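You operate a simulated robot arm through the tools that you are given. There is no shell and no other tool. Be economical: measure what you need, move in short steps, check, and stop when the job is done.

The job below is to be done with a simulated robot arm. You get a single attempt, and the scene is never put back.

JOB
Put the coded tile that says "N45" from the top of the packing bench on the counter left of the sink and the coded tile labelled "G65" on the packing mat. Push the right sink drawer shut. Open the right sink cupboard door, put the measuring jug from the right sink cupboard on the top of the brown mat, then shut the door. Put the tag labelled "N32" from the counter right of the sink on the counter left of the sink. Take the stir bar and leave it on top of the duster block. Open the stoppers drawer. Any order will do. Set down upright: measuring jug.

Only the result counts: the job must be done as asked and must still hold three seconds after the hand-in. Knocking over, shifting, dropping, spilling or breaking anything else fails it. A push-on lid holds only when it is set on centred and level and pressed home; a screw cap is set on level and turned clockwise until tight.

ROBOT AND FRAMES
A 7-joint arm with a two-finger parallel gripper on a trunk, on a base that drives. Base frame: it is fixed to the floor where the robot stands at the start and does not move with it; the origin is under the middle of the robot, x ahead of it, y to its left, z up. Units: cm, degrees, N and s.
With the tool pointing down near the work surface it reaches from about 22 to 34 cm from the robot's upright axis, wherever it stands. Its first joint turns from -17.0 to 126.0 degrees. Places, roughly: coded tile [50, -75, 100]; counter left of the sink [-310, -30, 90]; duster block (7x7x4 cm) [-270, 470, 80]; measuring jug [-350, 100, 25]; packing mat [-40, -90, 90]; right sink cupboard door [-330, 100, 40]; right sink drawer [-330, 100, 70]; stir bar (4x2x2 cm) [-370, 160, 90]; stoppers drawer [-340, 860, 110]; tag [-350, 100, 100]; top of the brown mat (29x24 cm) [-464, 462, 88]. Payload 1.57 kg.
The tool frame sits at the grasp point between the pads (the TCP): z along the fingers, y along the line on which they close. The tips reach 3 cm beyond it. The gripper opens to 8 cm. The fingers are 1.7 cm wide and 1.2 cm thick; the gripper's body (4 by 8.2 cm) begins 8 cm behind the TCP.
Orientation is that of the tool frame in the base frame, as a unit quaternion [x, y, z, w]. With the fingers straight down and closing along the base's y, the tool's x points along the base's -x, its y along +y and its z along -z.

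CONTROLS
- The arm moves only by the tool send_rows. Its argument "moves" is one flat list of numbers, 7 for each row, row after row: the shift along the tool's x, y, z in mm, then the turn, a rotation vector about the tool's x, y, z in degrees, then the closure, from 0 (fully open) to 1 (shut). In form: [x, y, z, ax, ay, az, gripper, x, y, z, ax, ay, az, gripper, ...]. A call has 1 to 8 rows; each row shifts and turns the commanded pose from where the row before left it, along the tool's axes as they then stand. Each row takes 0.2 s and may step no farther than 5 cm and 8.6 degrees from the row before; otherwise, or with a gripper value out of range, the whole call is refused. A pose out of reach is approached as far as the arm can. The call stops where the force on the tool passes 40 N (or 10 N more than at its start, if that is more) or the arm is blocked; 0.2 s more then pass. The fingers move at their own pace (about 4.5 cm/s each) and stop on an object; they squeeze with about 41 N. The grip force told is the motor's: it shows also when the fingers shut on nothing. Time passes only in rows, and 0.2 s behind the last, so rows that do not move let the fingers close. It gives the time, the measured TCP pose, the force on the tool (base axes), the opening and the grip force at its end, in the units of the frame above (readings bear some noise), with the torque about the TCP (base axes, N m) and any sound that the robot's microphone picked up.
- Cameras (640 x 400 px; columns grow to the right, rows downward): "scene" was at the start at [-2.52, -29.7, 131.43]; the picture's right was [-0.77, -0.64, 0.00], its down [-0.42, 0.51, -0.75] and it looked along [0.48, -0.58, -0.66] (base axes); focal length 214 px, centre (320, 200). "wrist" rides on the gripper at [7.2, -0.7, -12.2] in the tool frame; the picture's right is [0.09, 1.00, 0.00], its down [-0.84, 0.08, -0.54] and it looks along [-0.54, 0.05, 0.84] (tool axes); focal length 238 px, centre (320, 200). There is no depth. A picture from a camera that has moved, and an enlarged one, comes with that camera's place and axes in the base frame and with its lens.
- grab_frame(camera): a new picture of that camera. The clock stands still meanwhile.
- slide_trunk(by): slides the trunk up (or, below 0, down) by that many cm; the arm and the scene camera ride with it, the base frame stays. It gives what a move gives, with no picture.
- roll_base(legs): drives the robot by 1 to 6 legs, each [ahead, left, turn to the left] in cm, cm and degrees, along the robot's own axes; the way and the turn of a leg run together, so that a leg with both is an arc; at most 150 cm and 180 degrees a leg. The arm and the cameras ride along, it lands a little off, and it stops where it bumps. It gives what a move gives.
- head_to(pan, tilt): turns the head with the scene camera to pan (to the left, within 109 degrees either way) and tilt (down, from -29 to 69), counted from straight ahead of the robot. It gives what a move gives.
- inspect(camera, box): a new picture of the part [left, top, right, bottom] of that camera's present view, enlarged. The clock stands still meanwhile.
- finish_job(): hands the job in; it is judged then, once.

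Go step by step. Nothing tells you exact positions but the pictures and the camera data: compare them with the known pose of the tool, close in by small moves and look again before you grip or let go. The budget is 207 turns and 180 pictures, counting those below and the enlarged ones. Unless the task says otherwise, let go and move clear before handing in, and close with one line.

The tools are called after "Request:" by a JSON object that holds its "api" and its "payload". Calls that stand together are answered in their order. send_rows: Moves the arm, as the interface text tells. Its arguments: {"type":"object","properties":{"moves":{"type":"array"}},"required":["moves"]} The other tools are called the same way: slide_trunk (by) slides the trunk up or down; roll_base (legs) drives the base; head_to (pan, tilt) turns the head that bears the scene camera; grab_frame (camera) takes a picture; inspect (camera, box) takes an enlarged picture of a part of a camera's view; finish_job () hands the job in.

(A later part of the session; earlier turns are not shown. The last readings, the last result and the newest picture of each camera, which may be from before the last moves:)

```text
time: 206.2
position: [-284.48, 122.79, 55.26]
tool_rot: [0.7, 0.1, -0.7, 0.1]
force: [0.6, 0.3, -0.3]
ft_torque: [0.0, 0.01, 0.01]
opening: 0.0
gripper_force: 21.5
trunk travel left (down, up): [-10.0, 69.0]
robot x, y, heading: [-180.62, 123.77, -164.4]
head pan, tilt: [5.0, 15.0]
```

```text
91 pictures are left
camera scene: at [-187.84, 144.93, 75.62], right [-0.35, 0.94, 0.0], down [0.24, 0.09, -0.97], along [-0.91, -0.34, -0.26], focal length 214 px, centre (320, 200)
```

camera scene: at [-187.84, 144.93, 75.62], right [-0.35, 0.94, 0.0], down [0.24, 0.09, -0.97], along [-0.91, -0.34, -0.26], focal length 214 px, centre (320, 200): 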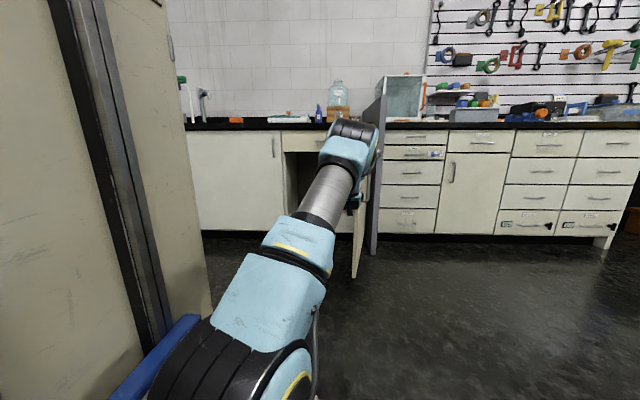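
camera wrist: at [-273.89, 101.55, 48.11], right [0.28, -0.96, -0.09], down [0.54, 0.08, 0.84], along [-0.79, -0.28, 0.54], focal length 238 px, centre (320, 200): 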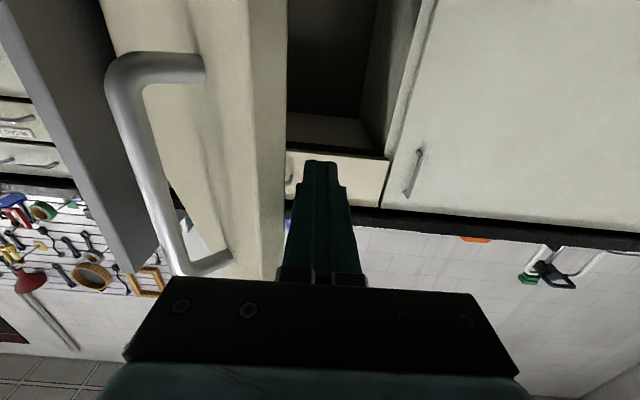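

Request:
{"api": "send_rows", "payload": {"moves": [0, -30, 0, 0, 0, 0, 1, 0, -30, 0, 0, 0, 0, 1, 0, -30, 0, 0, 0, 0, 1, 0, -30, 0, 0, 0, 0, 1, 0, -30, 0, 0, 0, 0, 1]}}

Request:
{"api": "grab_frame", "payload": {"camera": "scene"}}

Request:
{"api": "grab_frame", "payload": {"camera": "wrist"}}

```text
time: 207.4
position: [-287.89, 135.55, 55.17]
tool_rot: [0.7, 0.102, -0.7, 0.101]
force: [30.1, -2.1, 5.9]
ft_torque: [0.09, -0.1, -1.63]
opening: 0.0
gripper_force: 21.5
trunk travel left (down, up): [-10.0, 69.0]
robot x, y, heading: [-180.92, 124.23, -164.5]
head pan, tilt: [5.0, 15.0]
stopped in row 5: the force on the tool passed its limit at 115 N (the readings are from after the stop); the commanded pose is now the measured one
```

```text
90 pictures are left
camera scene: at [-187.68, 144.94, 75.65], right [-0.35, 0.94, 0.0], down [0.24, 0.09, -0.97], along [-0.91, -0.34, -0.26], focal length 214 px, centre (320, 200)
```

scene: 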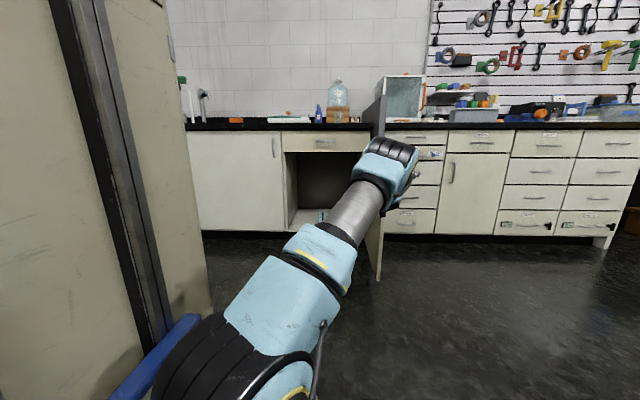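

```text
89 pictures are left
camera wrist: at [-276.39, 139.67, 48.16], right [0.28, -0.95, -0.09], down [0.54, 0.08, 0.84], along [-0.79, -0.29, 0.54], focal length 238 px, centre (320, 200)
```

wrist: 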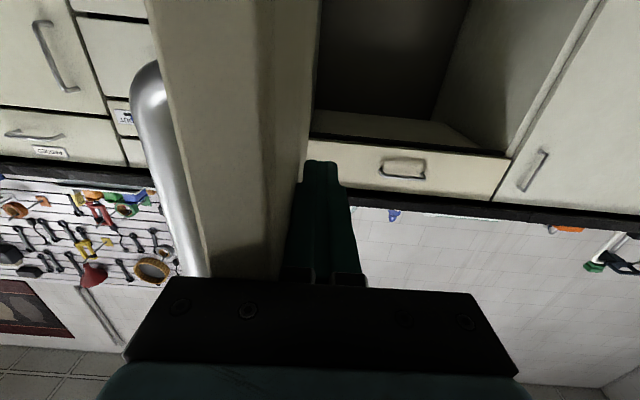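

The door is open to its stop, about 90°. Retreating and lowering to look inside for the jug.

Request:
{"api": "send_rows", "payload": {"moves": [0, 20, -20, 0, 0, 0, 0, 0, 10, -45, 0, 0, 0, 0, 0, 10, -45, 0, 0, 0, 0, 0, 10, -45, 0, 0, 0, 0, 0, 10, -45, 0, 0, 0, 0, 0, 10, -45, 0, 0, 0, 0]}}

Request:
{"api": "head_to", "payload": {"pan": 5, "tilt": 25}}

Request:
{"api": "grab_frame", "payload": {"camera": "scene"}}

Request:
{"api": "grab_frame", "payload": {"camera": "wrist"}}

```text
time: 208.8
position: [-262.45, 135.63, 55.03]
tool_rot: [0.7, 0.101, -0.699, 0.101]
force: [-0.5, 0.8, -0.4]
ft_torque: [0.03, -0.04, 0.01]
opening: 7.99
gripper_force: 0.0
trunk travel left (down, up): [-10.0, 69.0]
robot x, y, heading: [-180.81, 124.25, -164.9]
head pan, tilt: [5.0, 15.0]
```

```text
time: 209.5
position: [-262.53, 135.65, 55.0]
tool_rot: [0.701, 0.101, -0.699, 0.101]
force: [0.0, -0.8, -0.3]
ft_torque: [0.02, -0.03, 0.01]
opening: 7.99
gripper_force: 0.0
trunk travel left (down, up): [-10.0, 69.0]
robot x, y, heading: [-180.61, 124.26, -164.7]
head pan, tilt: [5.0, 25.0]
```

```text
88 pictures are left
camera scene: at [-187.65, 144.99, 74.0], right [-0.35, 0.94, 0.0], down [0.4, 0.15, -0.91], along [-0.85, -0.32, -0.42], focal length 214 px, centre (320, 200)
```

scene: 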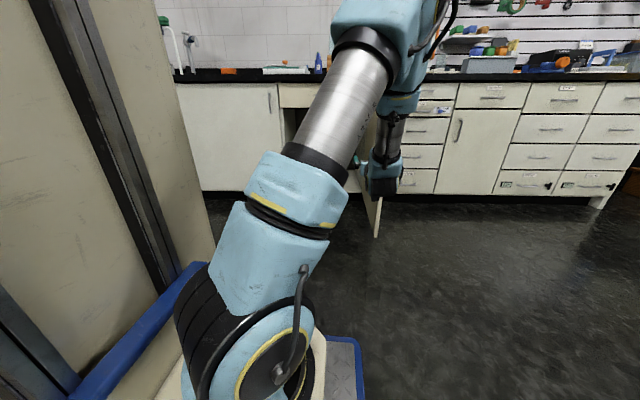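

```text
87 pictures are left
camera wrist: at [-251.0, 139.74, 47.98], right [0.28, -0.95, -0.09], down [0.54, 0.08, 0.84], along [-0.79, -0.29, 0.54], focal length 238 px, centre (320, 200)
```

wrist: 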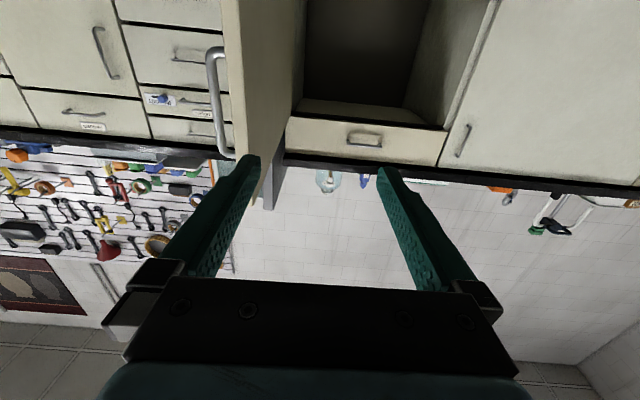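

Request:
{"api": "send_rows", "payload": {"moves": [0, 45, 0, 0, 0, 0, 0, 0, 45, 0, 0, 0, 0, 0, 0, 45, 0, 0, 0, 0, 0, 0, 45, 0, 0, 0, 0, 0, 0, 45, 0, 0, 0, 0, 0]}}

Request:
{"api": "roll_base", "payload": {"legs": [[0, 32, 0]]}}

Request:
{"api": "head_to", "payload": {"pan": -10, "tilt": 25}}

Request:
{"api": "grab_frame", "payload": {"camera": "scene"}}

```text
time: 210.7
position: [-256.09, 114.35, 55.12]
tool_rot: [0.701, 0.101, -0.699, 0.101]
force: [0.3, -0.3, 0.2]
ft_torque: [0.0, 0.02, 0.0]
opening: 8.0
gripper_force: 0.0
trunk travel left (down, up): [-10.0, 69.0]
robot x, y, heading: [-180.79, 124.14, -164.6]
head pan, tilt: [5.0, 25.0]
```

```text
time: 212.8
position: [-247.87, 84.02, 55.09]
tool_rot: [0.7, 0.101, -0.7, 0.101]
force: [0.6, 0.3, -0.1]
ft_torque: [0.01, 0.04, -0.03]
opening: 8.01
gripper_force: 0.1
trunk travel left (down, up): [-10.0, 69.0]
robot x, y, heading: [-172.76, 93.98, -164.5]
head pan, tilt: [5.0, 25.0]
```

```text
time: 213.6
position: [-247.84, 83.99, 55.09]
tool_rot: [0.7, 0.103, -0.699, 0.103]
force: [0.4, -0.3, -0.7]
ft_torque: [-0.02, 0.01, 0.0]
opening: 8.0
gripper_force: 0.1
trunk travel left (down, up): [-10.0, 69.0]
robot x, y, heading: [-172.39, 94.45, -164.5]
head pan, tilt: [-10.0, 25.0]
```

```text
86 pictures are left
camera scene: at [-179.95, 117.23, 74.0], right [-0.1, 1.0, 0.0], down [0.42, 0.04, -0.91], along [-0.9, -0.09, -0.42], focal length 214 px, centre (320, 200)
```

scene: 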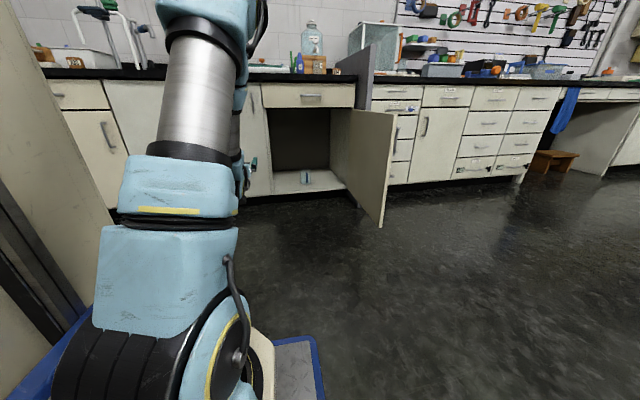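

Request:
{"api": "inspect", "payload": {"camera": "scene", "box": [250, 90, 400, 230]}}

```text
2.86 times, centred on (325, 160) of scene
camera zoom: at [-179.95, 117.23, 74.0], right [-0.1, 1.0, 0.0], down [0.42, 0.04, -0.91], along [-0.9, -0.09, -0.42], focal length 613 px, centre (306, 314)
```

zoom: 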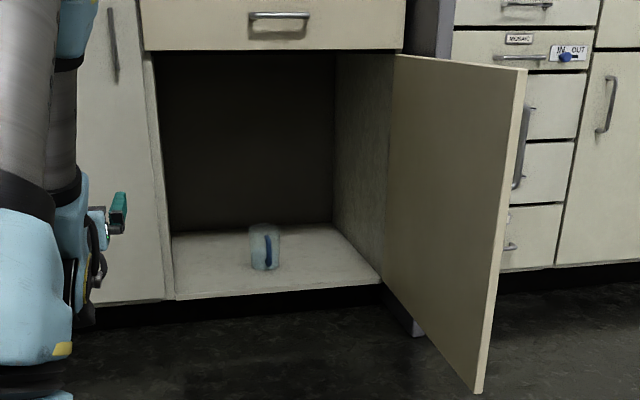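

The measuring jug stands on the cupboard floor (z≈10) at about (-348, 88), with its blue handle toward us. I'll pitch the tool 40° nose-down so the camera stays clear of the floor, lower the trunk, and drive in.

Request:
{"api": "send_rows", "payload": {"moves": [0, 0, 0, 0, 8, 0, 0, 0, 0, 0, 0, 8, 0, 0, 0, 0, 0, 0, 8, 0, 0, 0, 0, 0, 0, 8, 0, 0, 0, 0, 0, 0, 8, 0, 0]}}

Request:
{"api": "slide_trunk", "payload": {"by": -10}}

Request:
{"api": "roll_base", "payload": {"legs": [[0, -21, 0], [50, 0, 0]]}}

Request:
{"api": "grab_frame", "payload": {"camera": "wrist"}}

Request:
{"api": "grab_frame", "payload": {"camera": "scene"}}

```text
time: 214.8
position: [-247.82, 84.03, 55.16]
tool_rot: [0.897, 0.132, -0.417, 0.062]
force: [0.6, 0.0, 0.1]
ft_torque: [0.01, 0.0, 0.02]
opening: 8.0
gripper_force: 0.0
trunk travel left (down, up): [-10.0, 69.0]
robot x, y, heading: [-172.42, 94.07, -164.5]
head pan, tilt: [-10.0, 25.0]
```

```text
time: 216.1
position: [-247.71, 84.09, 45.1]
tool_rot: [0.897, 0.132, -0.417, 0.061]
force: [-1.0, 0.1, -0.7]
ft_torque: [-0.02, 0.01, -0.02]
opening: 7.98
gripper_force: 0.0
trunk travel left (down, up): [0.0, 79.0]
robot x, y, heading: [-172.76, 94.15, -164.4]
head pan, tilt: [-10.0, 25.0]
```

```text
time: 220.3
position: [-301.44, 89.74, 45.04]
tool_rot: [0.897, 0.135, -0.417, 0.063]
force: [-0.1, -0.6, 0.5]
ft_torque: [0.05, 0.01, -0.01]
opening: 8.03
gripper_force: 0.0
trunk travel left (down, up): [0.0, 79.0]
robot x, y, heading: [-226.25, 100.4, -163.8]
head pan, tilt: [-10.0, 25.0]
```

```text
84 pictures are left
camera wrist: at [-288.26, 94.42, 47.58], right [0.35, -0.93, -0.07], down [-0.1, -0.11, 0.99], along [-0.93, -0.34, -0.13], focal length 238 px, centre (320, 200)
```

wrist: 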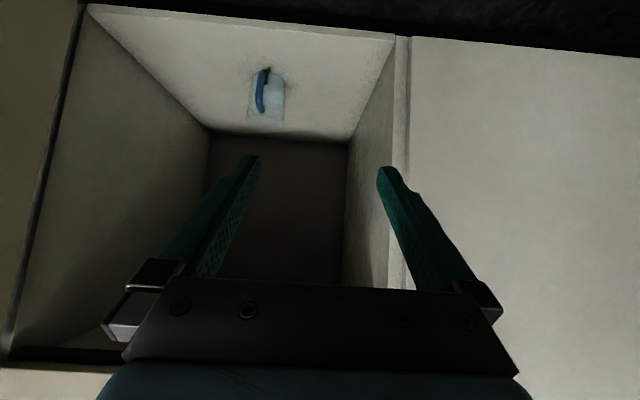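

```text
83 pictures are left
camera scene: at [-233.82, 123.49, 64.0], right [-0.11, 0.99, 0.0], down [0.42, 0.04, -0.91], along [-0.9, -0.1, -0.42], focal length 214 px, centre (320, 200)
```

scene: 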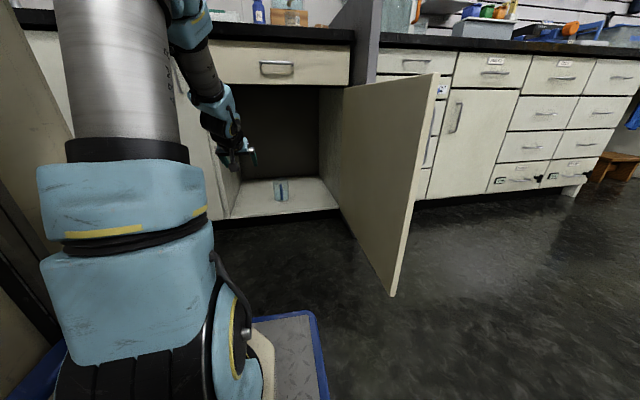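

Request:
{"api": "inspect", "payload": {"camera": "wrist", "box": [225, 50, 325, 150]}}

Request:
{"api": "inspect", "payload": {"camera": "scene", "box": [230, 150, 330, 230]}}

```text
4.00 times, centred on (275, 100) of wrist
camera zoom: at [-288.26, 94.42, 47.58], right [0.35, -0.93, -0.07], down [-0.1, -0.11, 0.99], along [-0.93, -0.34, -0.13], focal length 953 px, centre (500, 600)
```

zoom: 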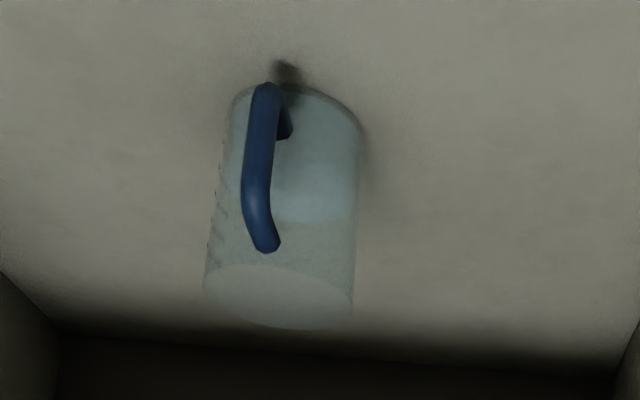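

```text
5.00 times, centred on (280, 190) of scene
camera zoom: at [-233.82, 123.49, 64.0], right [-0.11, 0.99, 0.0], down [0.42, 0.04, -0.91], along [-0.9, -0.1, -0.42], focal length 1072 px, centre (520, 250)
```

zoom: 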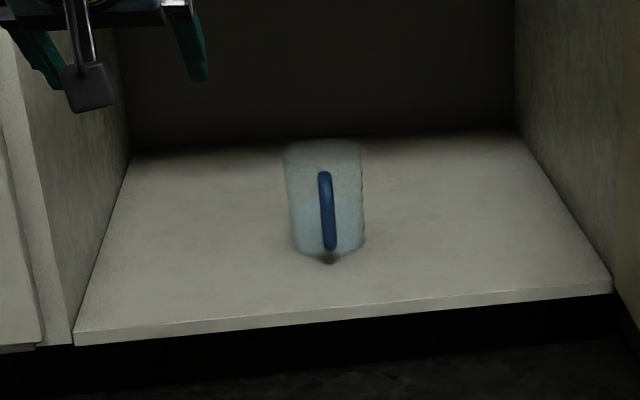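

The jug is about 9 cm wide and 12 cm tall with a vertical blue handle facing me; it may hold liquid, so I'll keep it level. I'll grip the handle. Driving 15 cm closer.

Request:
{"api": "roll_base", "payload": {"legs": [[15, 0, 0]]}}

Request:
{"api": "grab_frame", "payload": {"camera": "wrist"}}

```text
time: 221.7
position: [-316.38, 85.22, 45.18]
tool_rot: [0.896, 0.136, -0.417, 0.063]
force: [-0.3, -0.2, -0.8]
ft_torque: [0.02, 0.0, 0.02]
opening: 7.99
gripper_force: 0.2
trunk travel left (down, up): [0.0, 79.0]
robot x, y, heading: [-241.02, 95.98, -164.0]
head pan, tilt: [-10.0, 25.0]
```

```text
80 pictures are left
camera wrist: at [-303.23, 89.99, 47.58], right [0.35, -0.93, -0.07], down [-0.1, -0.11, 0.99], along [-0.93, -0.34, -0.13], focal length 238 px, centre (320, 200)
```

wrist: 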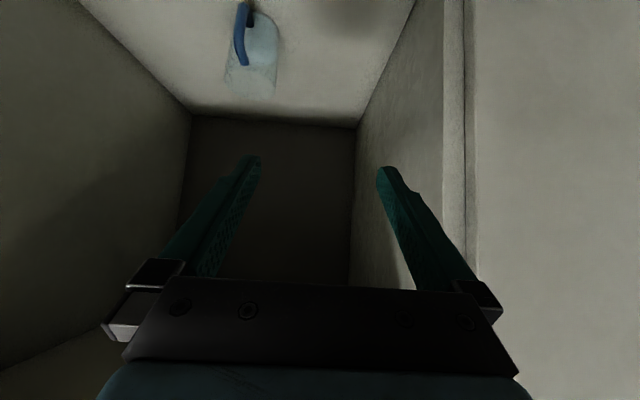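

Request:
{"api": "send_rows", "payload": {"moves": [11, -19, 37, 0, 0, 0, 0, 11, -19, 37, 0, 0, 0, 0, 11, -19, 37, 0, 0, 0, 0, 11, -19, 37, 0, 0, 0, 0, 11, -19, 37, 0, 0, 0, 0, 11, -19, 37, 0, 0, 0, 0, 11, -20, 36, 0, 0, 0, 0]}}

Request:
{"api": "grab_frame", "payload": {"camera": "wrist"}}

Request:
{"api": "grab_frame", "payload": {"camera": "scene"}}

```text
time: 223.3
position: [-334.41, 93.33, 22.76]
tool_rot: [0.896, 0.136, -0.418, 0.063]
force: [1.0, 0.7, -0.3]
ft_torque: [-0.01, -0.04, 0.06]
opening: 7.96
gripper_force: 0.1
trunk travel left (down, up): [0.0, 79.0]
robot x, y, heading: [-240.88, 95.87, -163.7]
head pan, tilt: [-10.0, 25.0]
```

```text
79 pictures are left
camera wrist: at [-321.26, 98.12, 25.29], right [0.35, -0.93, -0.07], down [-0.09, -0.11, 0.99], along [-0.93, -0.34, -0.13], focal length 238 px, centre (320, 200)
```

wrist: 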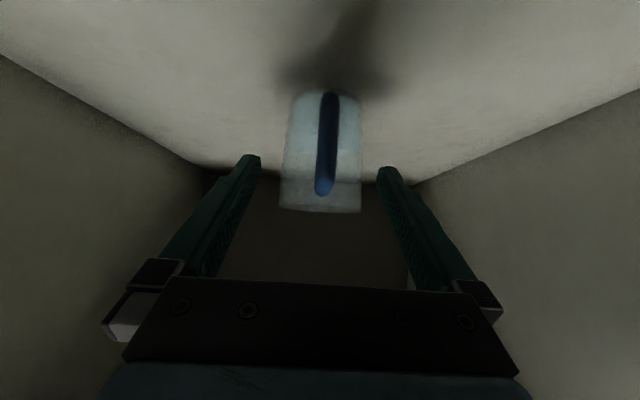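

```text
78 pictures are left
camera scene: at [-248.84, 119.14, 64.0], right [-0.11, 0.99, 0.0], down [0.42, 0.05, -0.91], along [-0.9, -0.1, -0.42], focal length 214 px, centre (320, 200)
```

scene: 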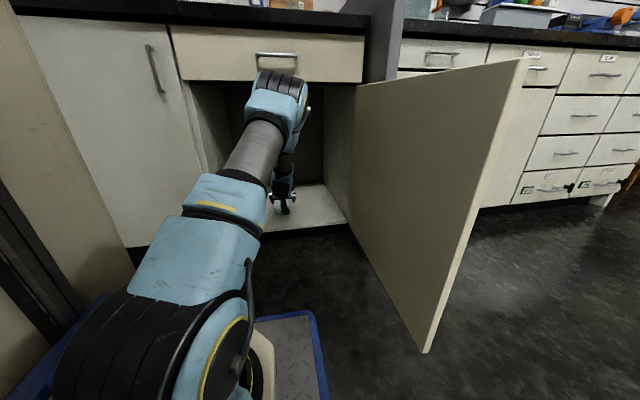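

Request:
{"api": "send_rows", "payload": {"moves": [0, 6, 20, 0, 0, 0, 0, 0, 0, 20, 0, 0, 0, 0, 0, 0, 15, 0, 0, 0, 0]}}

Request:
{"api": "grab_frame", "payload": {"camera": "wrist"}}

```text
time: 224.1
position: [-338.25, 91.78, 19.15]
tool_rot: [0.896, 0.136, -0.417, 0.063]
force: [-0.5, 0.0, -0.1]
ft_torque: [0.0, 0.02, 0.0]
opening: 8.03
gripper_force: 0.1
trunk travel left (down, up): [0.0, 79.0]
robot x, y, heading: [-241.48, 96.14, -163.9]
head pan, tilt: [-10.0, 25.0]
```

```text
77 pictures are left
camera wrist: at [-325.2, 96.46, 21.53], right [0.35, -0.93, -0.07], down [-0.1, -0.11, 0.99], along [-0.93, -0.34, -0.13], focal length 238 px, centre (320, 200)
```

wrist: 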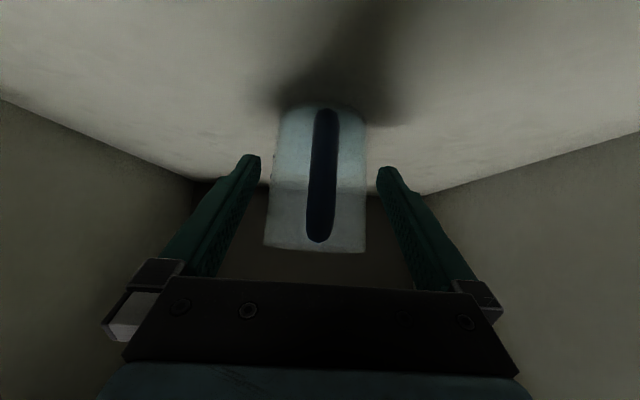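

Request:
{"api": "send_rows", "payload": {"moves": [0, 1, 8, 0, 0, 0, 0, 0, 0, 0, 0, 0, 0, 1, 0, 0, 0, 0, 0, 0, 1, 0, 0, 0, 0, 0, 0, 1, 0, 0, 0, 0, 0, 0, 1, 0, 0, 0, 0, 0, 0, 1, 0, 0, 0, 0, 0, 0, 1]}}

Request:
{"api": "grab_frame", "payload": {"camera": "wrist"}}

```text
time: 225.7
position: [-338.84, 91.46, 18.6]
tool_rot: [0.896, 0.136, -0.417, 0.064]
force: [1.2, -0.9, 0.0]
ft_torque: [0.01, -0.08, 0.05]
opening: 1.58
gripper_force: 31.3
trunk travel left (down, up): [0.0, 79.0]
robot x, y, heading: [-240.86, 96.22, -164.2]
head pan, tilt: [-10.0, 25.0]
```

```text
76 pictures are left
camera wrist: at [-325.71, 96.22, 21.11], right [0.35, -0.93, -0.07], down [-0.1, -0.11, 0.99], along [-0.93, -0.34, -0.13], focal length 238 px, centre (320, 200)
```

wrist: 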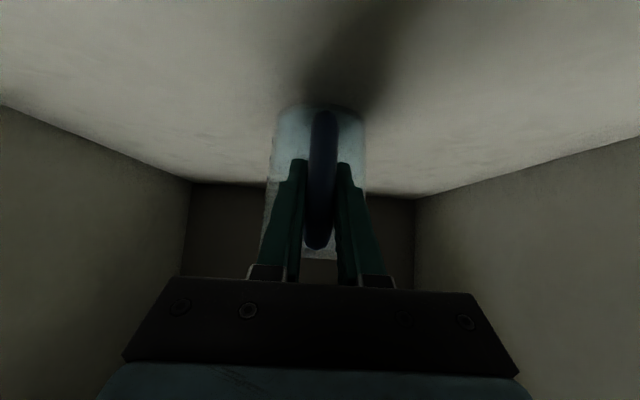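

Gripped the handle (1.6 cm). Lifting 3 cm straight up and checking it stays level.

Request:
{"api": "send_rows", "payload": {"moves": [-7.6, 0, -6.5, 0, 0, 0, 1, -7.6, 0, -6.5, 0, 0, 0, 1, -7.6, 0, -6.5, 0, 0, 0, 1, 0, 0, 0, 0, 0, 0, 1, 0, 0, 0, 0, 0, 0, 1]}}

Request:
{"api": "grab_frame", "payload": {"camera": "wrist"}}

Request:
{"api": "inspect", "payload": {"camera": "scene", "box": [180, 70, 380, 250]}}

```text
time: 226.9
position: [-338.75, 91.45, 21.49]
tool_rot: [0.897, 0.136, -0.417, 0.063]
force: [0.0, 0.6, -2.9]
ft_torque: [0.03, -0.14, 0.0]
opening: 1.56
gripper_force: 31.7
trunk travel left (down, up): [0.0, 79.0]
robot x, y, heading: [-241.16, 95.67, -163.6]
head pan, tilt: [-10.0, 25.0]
```

```text
75 pictures are left
camera wrist: at [-325.58, 96.24, 23.97], right [0.35, -0.93, -0.07], down [-0.1, -0.11, 0.99], along [-0.93, -0.34, -0.13], focal length 238 px, centre (320, 200)
```

wrist: 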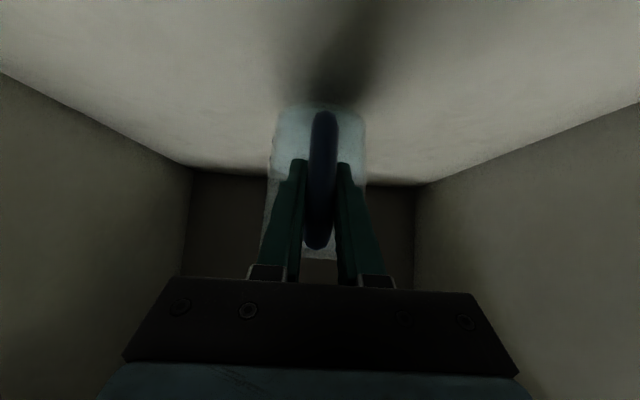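

```text
2.22 times, centred on (280, 160) of scene
camera zoom: at [-248.85, 119.15, 63.99], right [-0.11, 0.99, 0.0], down [0.42, 0.05, -0.91], along [-0.9, -0.1, -0.42], focal length 477 px, centre (409, 289)
```

zoom: 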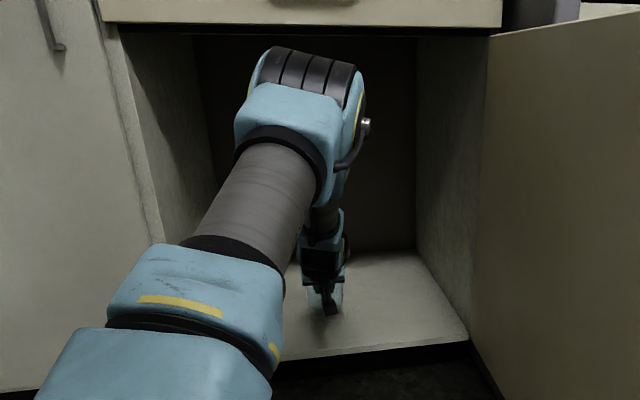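

Held steady and level. Reversing the base straight out of the cupboard.

Request:
{"api": "roll_base", "payload": {"legs": [[-60, 0, 0]]}}

Request:
{"api": "grab_frame", "payload": {"camera": "scene"}}

```text
time: 230.2
position: [-283.02, 108.76, 21.5]
tool_rot: [0.897, 0.129, -0.418, 0.06]
force: [-0.3, 0.3, -3.5]
ft_torque: [0.04, -0.18, 0.03]
opening: 1.55
gripper_force: 30.9
trunk travel left (down, up): [0.0, 79.0]
robot x, y, heading: [-185.25, 112.25, -164.6]
head pan, tilt: [-10.0, 25.0]
```

```text
73 pictures are left
camera scene: at [-192.71, 134.99, 63.99], right [-0.09, 1.0, 0.0], down [0.42, 0.04, -0.91], along [-0.9, -0.08, -0.42], focal length 214 px, centre (320, 200)
```

scene: 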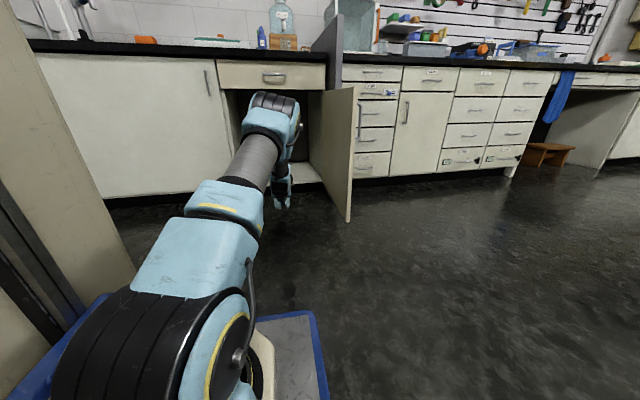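

Jug is out. Raising the trunk, retracting the arm, then turning right to look along the counter run.

Request:
{"api": "slide_trunk", "payload": {"by": 60}}

Request:
{"api": "send_rows", "payload": {"moves": [25, 0, -30, 0, 0, 0, 1, 25, 0, -30, 0, 0, 0, 1, 25, 0, -30, 0, 0, 0, 1, 25, 0, -30, 0, 0, 0, 1, 25, 0, -30, 0, 0, 0, 1, 25, 0, -30, 0, 0, 0, 1, 25, 0, -30, 0, 0, 0, 1, 25, 0, -30, 0, 0, 0, 1]}}

Request:
{"api": "roll_base", "payload": {"legs": [[0, 0, -90]]}}

Request:
{"api": "head_to", "payload": {"pan": 5, "tilt": 20}}

Request:
{"api": "grab_frame", "payload": {"camera": "scene"}}

```text
refused: 60 is not a number from -40 to 40
```

```text
time: 232.0
position: [-252.69, 117.65, 21.72]
tool_rot: [0.898, 0.129, -0.417, 0.06]
force: [0.4, -0.4, -2.4]
ft_torque: [0.06, -0.13, 0.01]
opening: 1.55
gripper_force: 31.1
trunk travel left (down, up): [0.0, 79.0]
robot x, y, heading: [-185.36, 111.26, -164.8]
head pan, tilt: [-10.0, 25.0]
```

```text
time: 236.1
position: [-181.23, 179.43, 21.81]
tool_rot: [0.733, -0.534, -0.341, -0.248]
force: [0.2, 0.2, -3.0]
ft_torque: [-0.14, -0.03, 0.0]
opening: 1.52
gripper_force: 30.9
trunk travel left (down, up): [0.0, 79.0]
robot x, y, heading: [-185.18, 111.62, 106.9]
head pan, tilt: [-10.0, 25.0]
```

```text
time: 236.9
position: [-181.29, 179.38, 21.7]
tool_rot: [0.733, -0.533, -0.342, -0.248]
force: [0.9, 0.2, -2.4]
ft_torque: [-0.14, -0.04, 0.0]
opening: 1.55
gripper_force: 31.8
trunk travel left (down, up): [0.0, 79.0]
robot x, y, heading: [-185.06, 111.92, 106.8]
head pan, tilt: [5.0, 20.0]
```

```text
72 pictures are left
camera scene: at [-164.3, 119.21, 64.8], right [0.93, 0.37, 0.0], down [0.13, -0.32, -0.94], along [-0.35, 0.87, -0.34], focal length 214 px, centre (320, 200)
```

scene: 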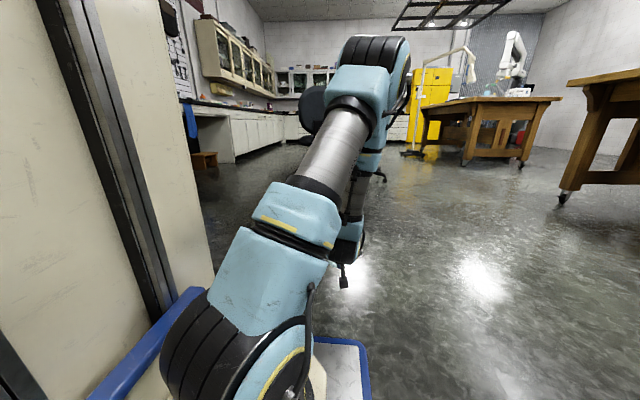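

Request:
{"api": "slide_trunk", "payload": {"by": 40}}

Request:
{"api": "slide_trunk", "payload": {"by": 35}}

Request:
{"api": "roll_base", "payload": {"legs": [[60, 15, 0], [60, 30, 0]]}}

Request:
{"api": "head_to", "payload": {"pan": -15, "tilt": 25}}

Request:
{"api": "grab_frame", "payload": {"camera": "scene"}}

Request:
{"api": "grab_frame", "payload": {"camera": "wrist"}}

```text
time: 240.7
position: [-181.24, 179.37, 61.74]
tool_rot: [0.733, -0.533, -0.341, -0.248]
force: [0.3, 0.3, -3.4]
ft_torque: [-0.17, -0.06, -0.02]
opening: 1.55
gripper_force: 31.0
trunk travel left (down, up): [-40.0, 39.0]
robot x, y, heading: [-185.16, 111.74, 106.9]
head pan, tilt: [5.0, 20.0]
```

```text
time: 244.2
position: [-181.21, 179.37, 96.7]
tool_rot: [0.734, -0.534, -0.34, -0.247]
force: [-0.1, -0.1, -3.1]
ft_torque: [-0.12, -0.08, 0.0]
opening: 1.55
gripper_force: 31.2
trunk travel left (down, up): [-75.0, 4.0]
robot x, y, heading: [-184.93, 111.82, 107.0]
head pan, tilt: [5.0, 20.0]
```

```text
time: 250.9
position: [-259.98, 280.21, 96.8]
tool_rot: [0.733, -0.534, -0.341, -0.248]
force: [0.0, -0.3, -2.5]
ft_torque: [-0.12, -0.04, -0.01]
opening: 1.57
gripper_force: 31.2
trunk travel left (down, up): [-75.0, 4.0]
robot x, y, heading: [-263.99, 212.42, 106.8]
head pan, tilt: [5.0, 20.0]
```

```text
time: 251.8
position: [-259.96, 280.22, 96.64]
tool_rot: [0.733, -0.534, -0.34, -0.249]
force: [0.2, 0.4, -3.0]
ft_torque: [-0.13, -0.04, -0.02]
opening: 1.59
gripper_force: 31.3
trunk travel left (down, up): [-75.0, 4.0]
robot x, y, heading: [-264.19, 212.86, 106.7]
head pan, tilt: [-15.0, 25.0]
```

```text
71 pictures are left
camera scene: at [-239.87, 220.51, 139.0], right [1.0, 0.03, 0.0], down [0.01, -0.42, -0.91], along [-0.03, 0.91, -0.42], focal length 214 px, centre (320, 200)
```

scene: 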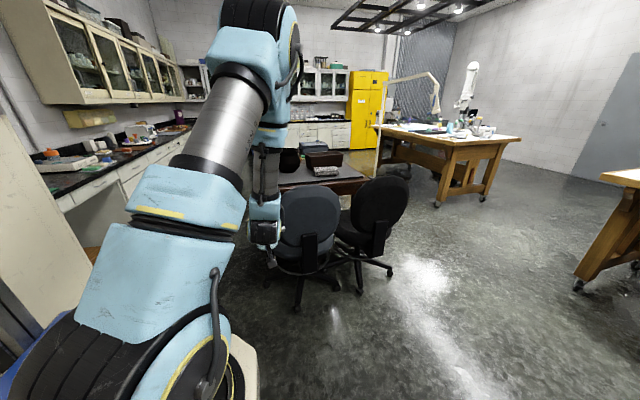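

```text
70 pictures are left
camera wrist: at [-255.04, 266.97, 99.17], right [-0.93, -0.36, -0.07], down [-0.11, 0.1, 0.99], along [-0.35, 0.93, -0.13], focal length 238 px, centre (320, 200)
```

wrist: 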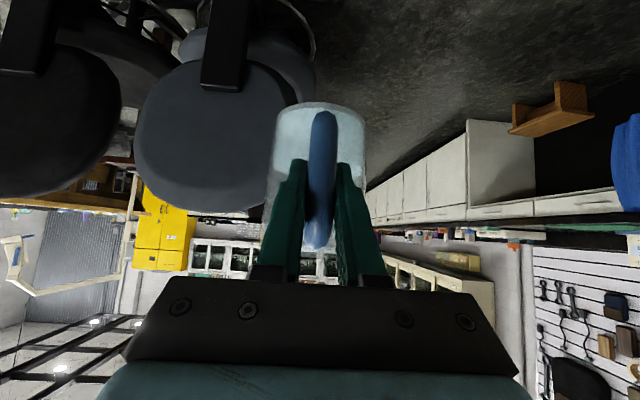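

The jug is secure. Two office chairs stand ahead by a desk, so I'll sidestep left and go between them and the counter.

Request:
{"api": "roll_base", "payload": {"legs": [[5, 43, 0], [120, 0, 0]]}}

Request:
{"api": "head_to", "payload": {"pan": 15, "tilt": 30}}

Request:
{"api": "grab_frame", "payload": {"camera": "scene"}}

Request:
{"api": "head_to", "payload": {"pan": -50, "tilt": 30}}

Request:
{"api": "grab_frame", "payload": {"camera": "scene"}}

```text
time: 260.1
position: [-340.45, 386.87, 96.69]
tool_rot: [0.74, -0.523, -0.345, -0.243]
force: [0.1, -0.4, -2.9]
ft_torque: [-0.14, -0.01, -0.01]
opening: 1.56
gripper_force: 31.8
trunk travel left (down, up): [-75.0, 4.0]
robot x, y, heading: [-342.85, 319.2, 108.2]
head pan, tilt: [-15.0, 25.0]
```

```text
time: 261.0
position: [-340.29, 386.95, 96.8]
tool_rot: [0.74, -0.524, -0.344, -0.244]
force: [0.8, -0.1, -2.9]
ft_torque: [-0.16, -0.06, -0.01]
opening: 1.56
gripper_force: 31.8
trunk travel left (down, up): [-75.0, 4.0]
robot x, y, heading: [-342.64, 318.94, 108.2]
head pan, tilt: [15.0, 30.0]
```

```text
69 pictures are left
camera scene: at [-323.18, 326.21, 138.2], right [0.84, 0.55, 0.0], down [0.27, -0.42, -0.87], along [-0.48, 0.72, -0.5], focal length 214 px, centre (320, 200)
```

scene: 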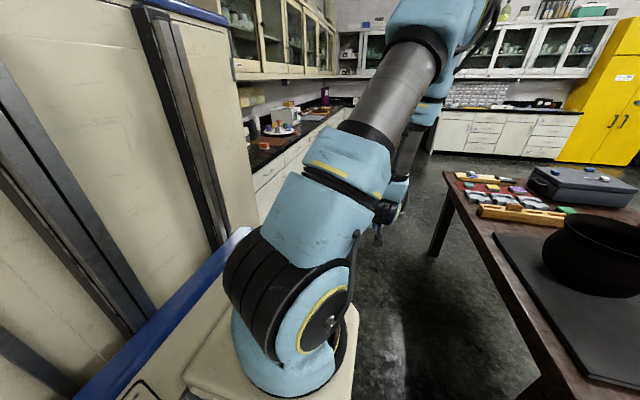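

```text
time: 262.4
position: [-340.33, 386.89, 96.72]
tool_rot: [0.74, -0.524, -0.344, -0.244]
force: [0.5, -0.3, -2.4]
ft_torque: [-0.15, -0.06, 0.03]
opening: 1.56
gripper_force: 31.4
trunk travel left (down, up): [-75.0, 4.0]
robot x, y, heading: [-342.59, 319.06, 108.3]
head pan, tilt: [-50.0, 30.0]
```

```text
68 pictures are left
camera scene: at [-313.48, 326.35, 138.2], right [0.85, -0.52, 0.0], down [-0.26, -0.43, -0.87], along [0.45, 0.74, -0.5], focal length 214 px, centre (320, 200)
```

scene: 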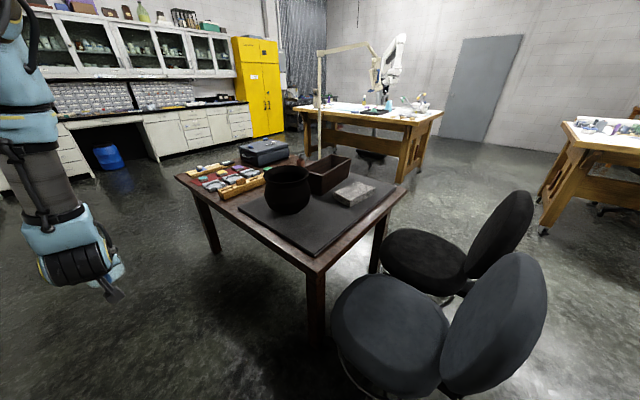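

The corridor between counter and desk is about 115 cm wide. I'll raise the jug, drive on, and look at the counter before turning.

Request:
{"api": "send_rows", "payload": {"moves": [-30, 0, -25, 0, 0, 0, 1, -30, 0, -25, 0, 0, 0, 1, -30, 0, -25, 0, 0, 0, 1, -30, 0, -25, 0, 0, 0, 1, -30, 0, -25, 0, 0, 0, 1, -15, 0, -12, 0, 0, 0, 1]}}

Request:
{"api": "roll_base", "payload": {"legs": [[75, -11, 0], [75, -11, 0]]}}

Request:
{"api": "roll_base", "payload": {"legs": [[0, 0, 87]]}}

Request:
{"api": "grab_frame", "payload": {"camera": "wrist"}}

Request:
{"api": "head_to", "payload": {"pan": -5, "tilt": 40}}

Request:
{"api": "grab_frame", "payload": {"camera": "scene"}}

```text
time: 263.8
position: [-339.99, 386.91, 118.2]
tool_rot: [0.74, -0.524, -0.343, -0.243]
force: [0.4, -0.6, -3.7]
ft_torque: [-0.17, -0.05, 0.02]
opening: 1.59
gripper_force: 31.1
trunk travel left (down, up): [-75.0, 4.0]
robot x, y, heading: [-342.89, 318.99, 108.5]
head pan, tilt: [-50.0, 30.0]
```

```text
time: 271.7
position: [-364.91, 538.51, 118.2]
tool_rot: [0.735, -0.531, -0.341, -0.247]
force: [0.1, 0.1, -4.7]
ft_torque: [-0.11, -0.07, -0.01]
opening: 1.56
gripper_force: 30.8
trunk travel left (down, up): [-75.0, 4.0]
robot x, y, heading: [-368.72, 470.92, 107.4]
head pan, tilt: [-50.0, 30.0]
```

```text
time: 275.7
position: [-435.91, 479.88, 118.25]
tool_rot: [0.9, 0.111, -0.419, 0.051]
force: [0.2, -0.2, -2.7]
ft_torque: [0.03, -0.17, -0.01]
opening: 1.56
gripper_force: 31.0
trunk travel left (down, up): [-75.0, 4.0]
robot x, y, heading: [-368.73, 470.68, -167.3]
head pan, tilt: [-50.0, 30.0]
```

```text
67 pictures are left
camera wrist: at [-422.6, 483.89, 120.65], right [0.3, -0.95, -0.07], down [-0.1, -0.1, 0.99], along [-0.95, -0.29, -0.13], focal length 238 px, centre (320, 200)
```

wrist: 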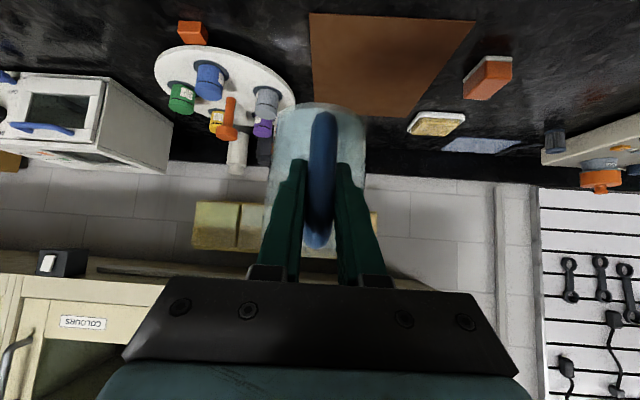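

```text
time: 276.9
position: [-435.98, 479.93, 118.21]
tool_rot: [0.9, 0.111, -0.419, 0.051]
force: [1.5, 0.0, -3.1]
ft_torque: [0.03, -0.16, 0.0]
opening: 1.57
gripper_force: 31.5
trunk travel left (down, up): [-75.0, 4.0]
robot x, y, heading: [-368.94, 470.74, -166.9]
head pan, tilt: [-5.0, 40.0]
```

```text
66 pictures are left
camera scene: at [-374.49, 493.68, 136.66], right [-0.14, 0.99, 0.0], down [0.64, 0.09, -0.77], along [-0.76, -0.1, -0.64], focal length 214 px, centre (320, 200)
```

scene: 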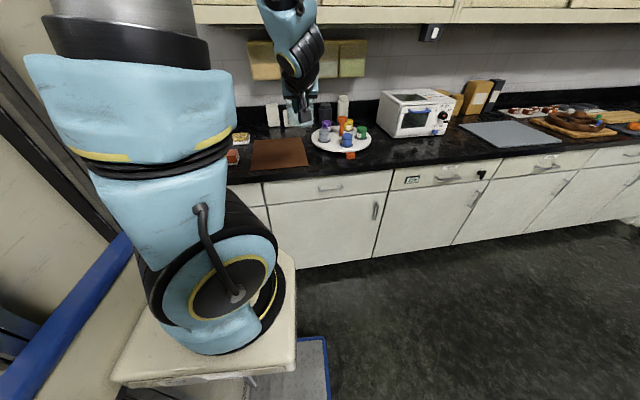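

The brown mat is clear, centred near (-463.5, 460). Moving the jug over it at height.

Request:
{"api": "send_rows", "payload": {"moves": [-22.5, 21.3, 26.8, 0, 0, 0, 1, -22.5, 21.3, 26.8, 0, 0, 0, 1, -22.5, 21.3, 26.8, 0, 0, 0, 1, -22.5, 21.3, 26.8, 0, 0, 0, 1, -22.5, 21.3, 26.8, 0, 0, 0, 1, -22.5, 21.3, 26.8, 0, 0, 0, 1]}}

Request:
{"api": "grab_frame", "payload": {"camera": "wrist"}}

Request:
{"api": "grab_frame", "payload": {"camera": "scene"}}

```text
time: 278.2
position: [-453.22, 462.52, 117.67]
tool_rot: [0.9, 0.11, -0.418, 0.051]
force: [0.3, 0.1, -2.3]
ft_torque: [0.05, -0.16, 0.0]
opening: 1.56
gripper_force: 31.2
trunk travel left (down, up): [-75.0, 4.0]
robot x, y, heading: [-368.97, 470.99, -167.0]
head pan, tilt: [-5.0, 40.0]
```

```text
65 pictures are left
camera wrist: at [-439.84, 466.42, 120.15], right [0.3, -0.95, -0.07], down [-0.1, -0.11, 0.99], along [-0.95, -0.29, -0.13], focal length 238 px, centre (320, 200)
```

wrist: 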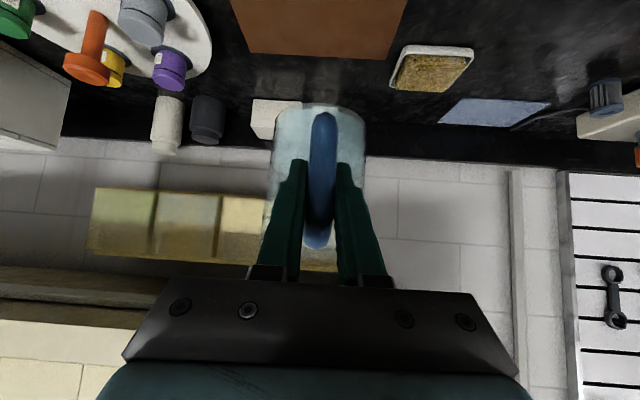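

```text
64 pictures are left
camera scene: at [-374.44, 493.72, 136.66], right [-0.14, 0.99, 0.0], down [0.64, 0.09, -0.77], along [-0.76, -0.1, -0.64], focal length 214 px, centre (320, 200)
```

scene: 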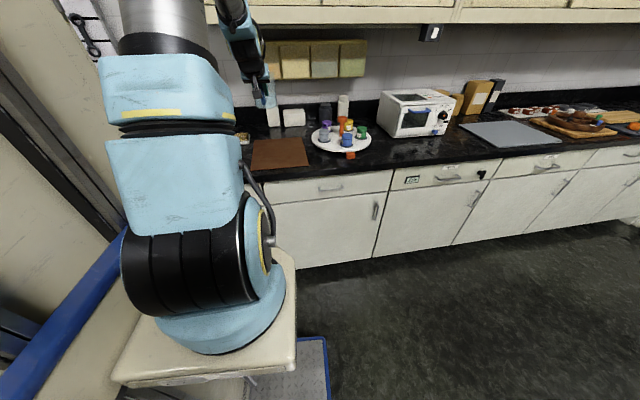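

Aligned over the mat. Lowering.

Request:
{"api": "send_rows", "payload": {"moves": [30.6, 0, 25.7, 0, 0, 0, 1, 30.6, 0, 25.7, 0, 0, 0, 1, 30.6, 0, 25.7, 0, 0, 0, 1, 30.6, 0, 25.7, 0, 0, 0, 1, 15.3, 0, 12.9, 0, 0, 0, 1, 7.6, 0, 6.4, 0, 0, 0, 1]}}

Request:
{"api": "grab_frame", "payload": {"camera": "wrist"}}

Request:
{"api": "inspect", "payload": {"camera": "scene", "box": [200, 80, 360, 190]}}

```text
time: 279.6
position: [-453.26, 462.6, 99.15]
tool_rot: [0.9, 0.11, -0.418, 0.052]
force: [0.9, -0.1, -3.8]
ft_torque: [0.04, -0.18, 0.03]
opening: 1.55
gripper_force: 31.1
trunk travel left (down, up): [-75.0, 4.0]
robot x, y, heading: [-368.92, 470.98, -167.2]
head pan, tilt: [-5.0, 40.0]
```

```text
63 pictures are left
camera wrist: at [-439.92, 466.53, 101.55], right [0.3, -0.95, -0.07], down [-0.1, -0.1, 0.99], along [-0.95, -0.29, -0.13], focal length 238 px, centre (320, 200)
```

wrist: 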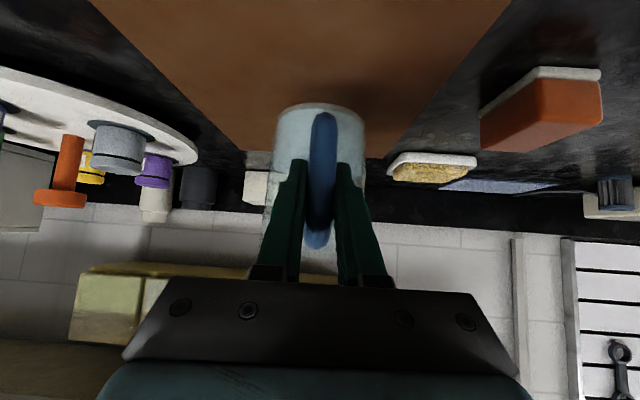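

```text
3.64 times, centred on (280, 135) of scene
camera zoom: at [-374.48, 493.68, 136.66], right [-0.14, 0.99, 0.0], down [0.64, 0.09, -0.77], along [-0.76, -0.1, -0.64], focal length 780 px, centre (466, 436)
```

zoom: 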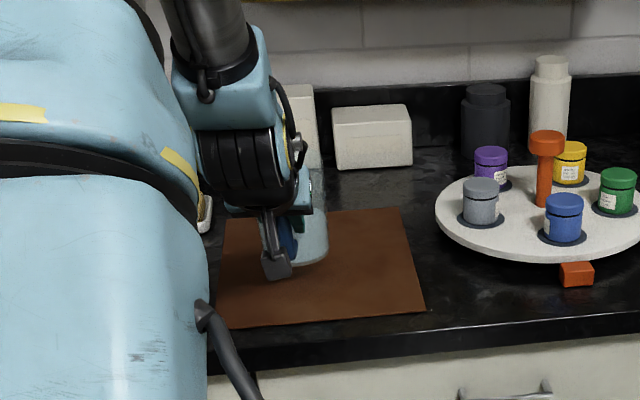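

Request:
{"api": "send_rows", "payload": {"moves": [7.6, 0, 6.4, 0, 0, 0, 1, 3.8, 0, 3.2, 0, 0, 0, 1, 2.3, 0, 1.9, 0, 0, 0, 1, 2.3, 0, 1.9, 0, 0, 0, 1, 2.3, 0, 1.9, 0, 0, 0, 1]}}

```text
time: 280.9
position: [-453.28, 462.52, 96.84]
tool_rot: [0.9, 0.11, -0.419, 0.052]
force: [0.2, 0.4, -2.1]
ft_torque: [-0.01, -0.13, 0.02]
opening: 1.58
gripper_force: 31.2
trunk travel left (down, up): [-75.0, 4.0]
robot x, y, heading: [-368.65, 470.63, -167.1]
head pan, tilt: [-5.0, 40.0]
```

Request:
{"api": "send_rows", "payload": {"moves": [1.5, 0, 1.3, 0, 0, 0, 1, 1.5, 0, 1.3, 0, 0, 0, 1, 1.5, 0, 1.3, 0, 0, 0, 1, 1.5, 0, 1.3, 0, 0, 0, 1]}}

```text
time: 281.9
position: [-453.17, 462.42, 95.99]
tool_rot: [0.9, 0.109, -0.419, 0.051]
force: [0.1, -0.1, -2.1]
ft_torque: [0.04, -0.14, 0.04]
opening: 1.57
gripper_force: 31.3
trunk travel left (down, up): [-75.0, 4.0]
robot x, y, heading: [-369.18, 470.61, -167.2]
head pan, tilt: [-5.0, 40.0]
```

Request:
{"api": "send_rows", "payload": {"moves": [1.5, 0, 1.3, 0, 0, 0, 1, 1.5, 0, 1.3, 0, 0, 0, 1, 1.5, 0, 1.3, 0, 0, 0, 1, 0, 0, 0, 0, 0, 0, 1]}}

```text
time: 282.9
position: [-453.16, 462.56, 95.68]
tool_rot: [0.899, 0.11, -0.421, 0.051]
force: [9.2, 2.9, 12.8]
ft_torque: [-0.16, 0.64, 0.02]
opening: 1.54
gripper_force: 31.4
trunk travel left (down, up): [-75.0, 4.0]
robot x, y, heading: [-369.08, 470.44, -167.1]
head pan, tilt: [-5.0, 40.0]
```

Contact. Releasing the handle and withdrawing along the finger axis.

Request:
{"api": "send_rows", "payload": {"moves": [-0.8, 0, -0.6, 0, 0, 0, 1, 0, 0, 0, 0, 0, 0, 0.4, 0, 0, 0, 0, 0, 0, 0, 0, 0, 0, 0, 0, 0, 0, 0, 0, -15, 0, 0, 0, 0, 0, 0, -40, 0, 0, 0, 0, 0, 0, -45, 0, 0, 0, 0, 0, 0, -45, 0, 0, 0, 0]}}

Request:
{"api": "grab_frame", "payload": {"camera": "wrist"}}

```text
time: 284.6
position: [-442.35, 465.2, 105.12]
tool_rot: [0.9, 0.11, -0.419, 0.052]
force: [0.2, 0.0, -1.0]
ft_torque: [-0.01, 0.0, 0.01]
opening: 8.0
gripper_force: 0.0
trunk travel left (down, up): [-75.0, 4.0]
robot x, y, heading: [-368.96, 470.97, -167.3]
head pan, tilt: [-5.0, 40.0]
```

```text
61 pictures are left
camera wrist: at [-428.95, 469.06, 107.66], right [0.3, -0.95, -0.07], down [-0.1, -0.11, 0.99], along [-0.95, -0.29, -0.13], focal length 238 px, centre (320, 200)
```

wrist: 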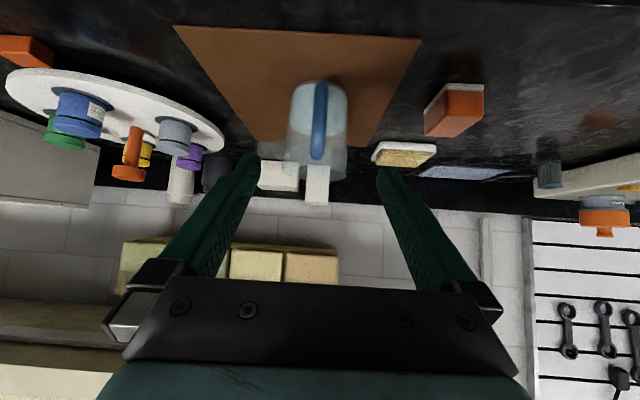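

The jug stands upright on the brown mat. Now back to the sink to shut the cupboard door: making the tool horizontal, turning, and driving back down the corridor.

Request:
{"api": "send_rows", "payload": {"moves": [-30, 0, -25, 0, 0, 0, 0, -30, 0, -25, 0, 0, 0, 0, 0, 0, 0, 0, -8, 0, 1, 0, 0, 0, 0, -8, 0, 1, 0, 0, 0, 0, -8, 0, 1, 0, 0, 0, 0, -8, 0, 1, 0, 0, 0, 0, -8, 0, 1]}}

Request:
{"api": "roll_base", "payload": {"legs": [[0, 0, 93], [130, 12, 0]]}}

Request:
{"api": "head_to", "payload": {"pan": 0, "tilt": 30}}

Request:
{"api": "grab_frame", "payload": {"camera": "scene"}}

```text
time: 286.2
position: [-442.43, 465.22, 112.79]
tool_rot: [0.702, 0.085, -0.701, 0.086]
force: [0.4, 0.6, 0.1]
ft_torque: [-0.01, -0.01, 0.04]
opening: 0.01
gripper_force: 14.8
trunk travel left (down, up): [-75.0, 4.0]
robot x, y, heading: [-368.86, 470.81, -167.1]
head pan, tilt: [-5.0, 40.0]
```

```text
time: 296.8
position: [-316.17, 272.6, 112.75]
tool_rot: [0.428, 0.564, -0.427, 0.562]
force: [-0.2, 0.8, 0.5]
ft_torque: [0.04, -0.05, -0.01]
opening: 0.03
gripper_force: 20.9
trunk travel left (down, up): [-75.0, 4.0]
robot x, y, heading: [-323.71, 345.91, -75.7]
head pan, tilt: [-5.0, 40.0]
```

```text
time: 297.5
position: [-316.08, 272.57, 112.75]
tool_rot: [0.428, 0.563, -0.428, 0.563]
force: [0.4, 0.1, 0.6]
ft_torque: [0.01, -0.03, -0.01]
opening: 0.02
gripper_force: 21.1
trunk travel left (down, up): [-75.0, 4.0]
robot x, y, heading: [-324.22, 345.94, -75.6]
head pan, tilt: [0.0, 30.0]
```

```text
60 pictures are left
camera scene: at [-345.67, 339.15, 138.19], right [-0.97, -0.25, 0.0], down [-0.12, 0.48, -0.87], along [0.21, -0.84, -0.5], focal length 214 px, centre (320, 200)
```

scene: 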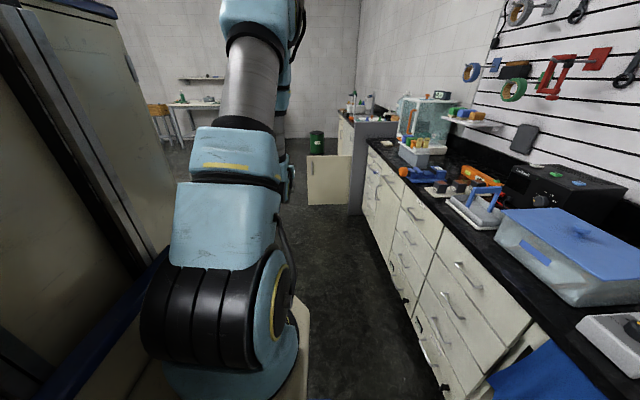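

The open door is straight ahead with its outer face toward me. I'll lower the arm below handle height and drive up so the closed fingers push the door shut.

Request:
{"api": "slide_trunk", "payload": {"by": -40}}

Request:
{"api": "slide_trunk", "payload": {"by": -35}}

Request:
{"api": "roll_base", "payload": {"legs": [[112, -12, 0]]}}

Request:
{"api": "grab_frame", "payload": {"camera": "scene"}}

```text
time: 301.4
position: [-316.23, 272.57, 72.79]
tool_rot: [0.429, 0.563, -0.428, 0.562]
force: [0.4, -0.2, 0.3]
ft_torque: [0.02, 0.03, 0.03]
opening: 0.0
gripper_force: 21.3
trunk travel left (down, up): [-35.0, 44.0]
robot x, y, heading: [-324.12, 346.46, -75.6]
head pan, tilt: [0.0, 30.0]
```

```text
time: 304.8
position: [-316.09, 272.61, 37.77]
tool_rot: [0.429, 0.563, -0.428, 0.562]
force: [0.3, 0.1, 0.0]
ft_torque: [-0.04, -0.01, 0.01]
opening: 0.0
gripper_force: 21.0
trunk travel left (down, up): [0.0, 79.0]
robot x, y, heading: [-323.07, 346.15, -75.7]
head pan, tilt: [0.0, 30.0]
```

```text
time: 310.6
position: [-306.41, 157.95, 37.73]
tool_rot: [0.444, 0.551, -0.443, 0.55]
force: [-0.7, 0.5, -0.2]
ft_torque: [-0.01, 0.01, -0.01]
opening: 0.0
gripper_force: 21.3
trunk travel left (down, up): [0.0, 79.0]
robot x, y, heading: [-309.66, 231.95, -79.1]
head pan, tilt: [0.0, 30.0]
```

```text
59 pictures are left
camera scene: at [-332.15, 226.04, 63.2], right [-0.98, -0.19, 0.0], down [-0.1, 0.49, -0.87], along [0.17, -0.85, -0.5], focal length 214 px, centre (320, 200)
```

scene: 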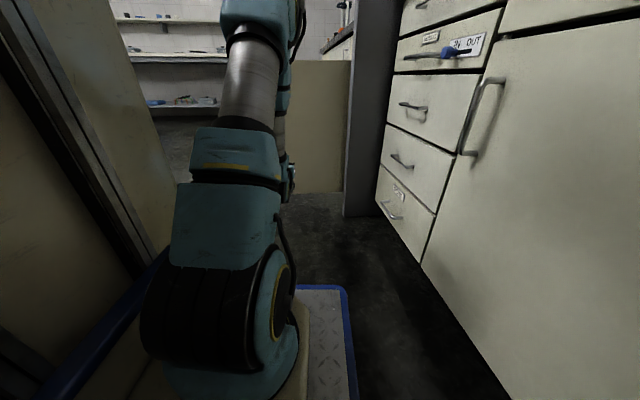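

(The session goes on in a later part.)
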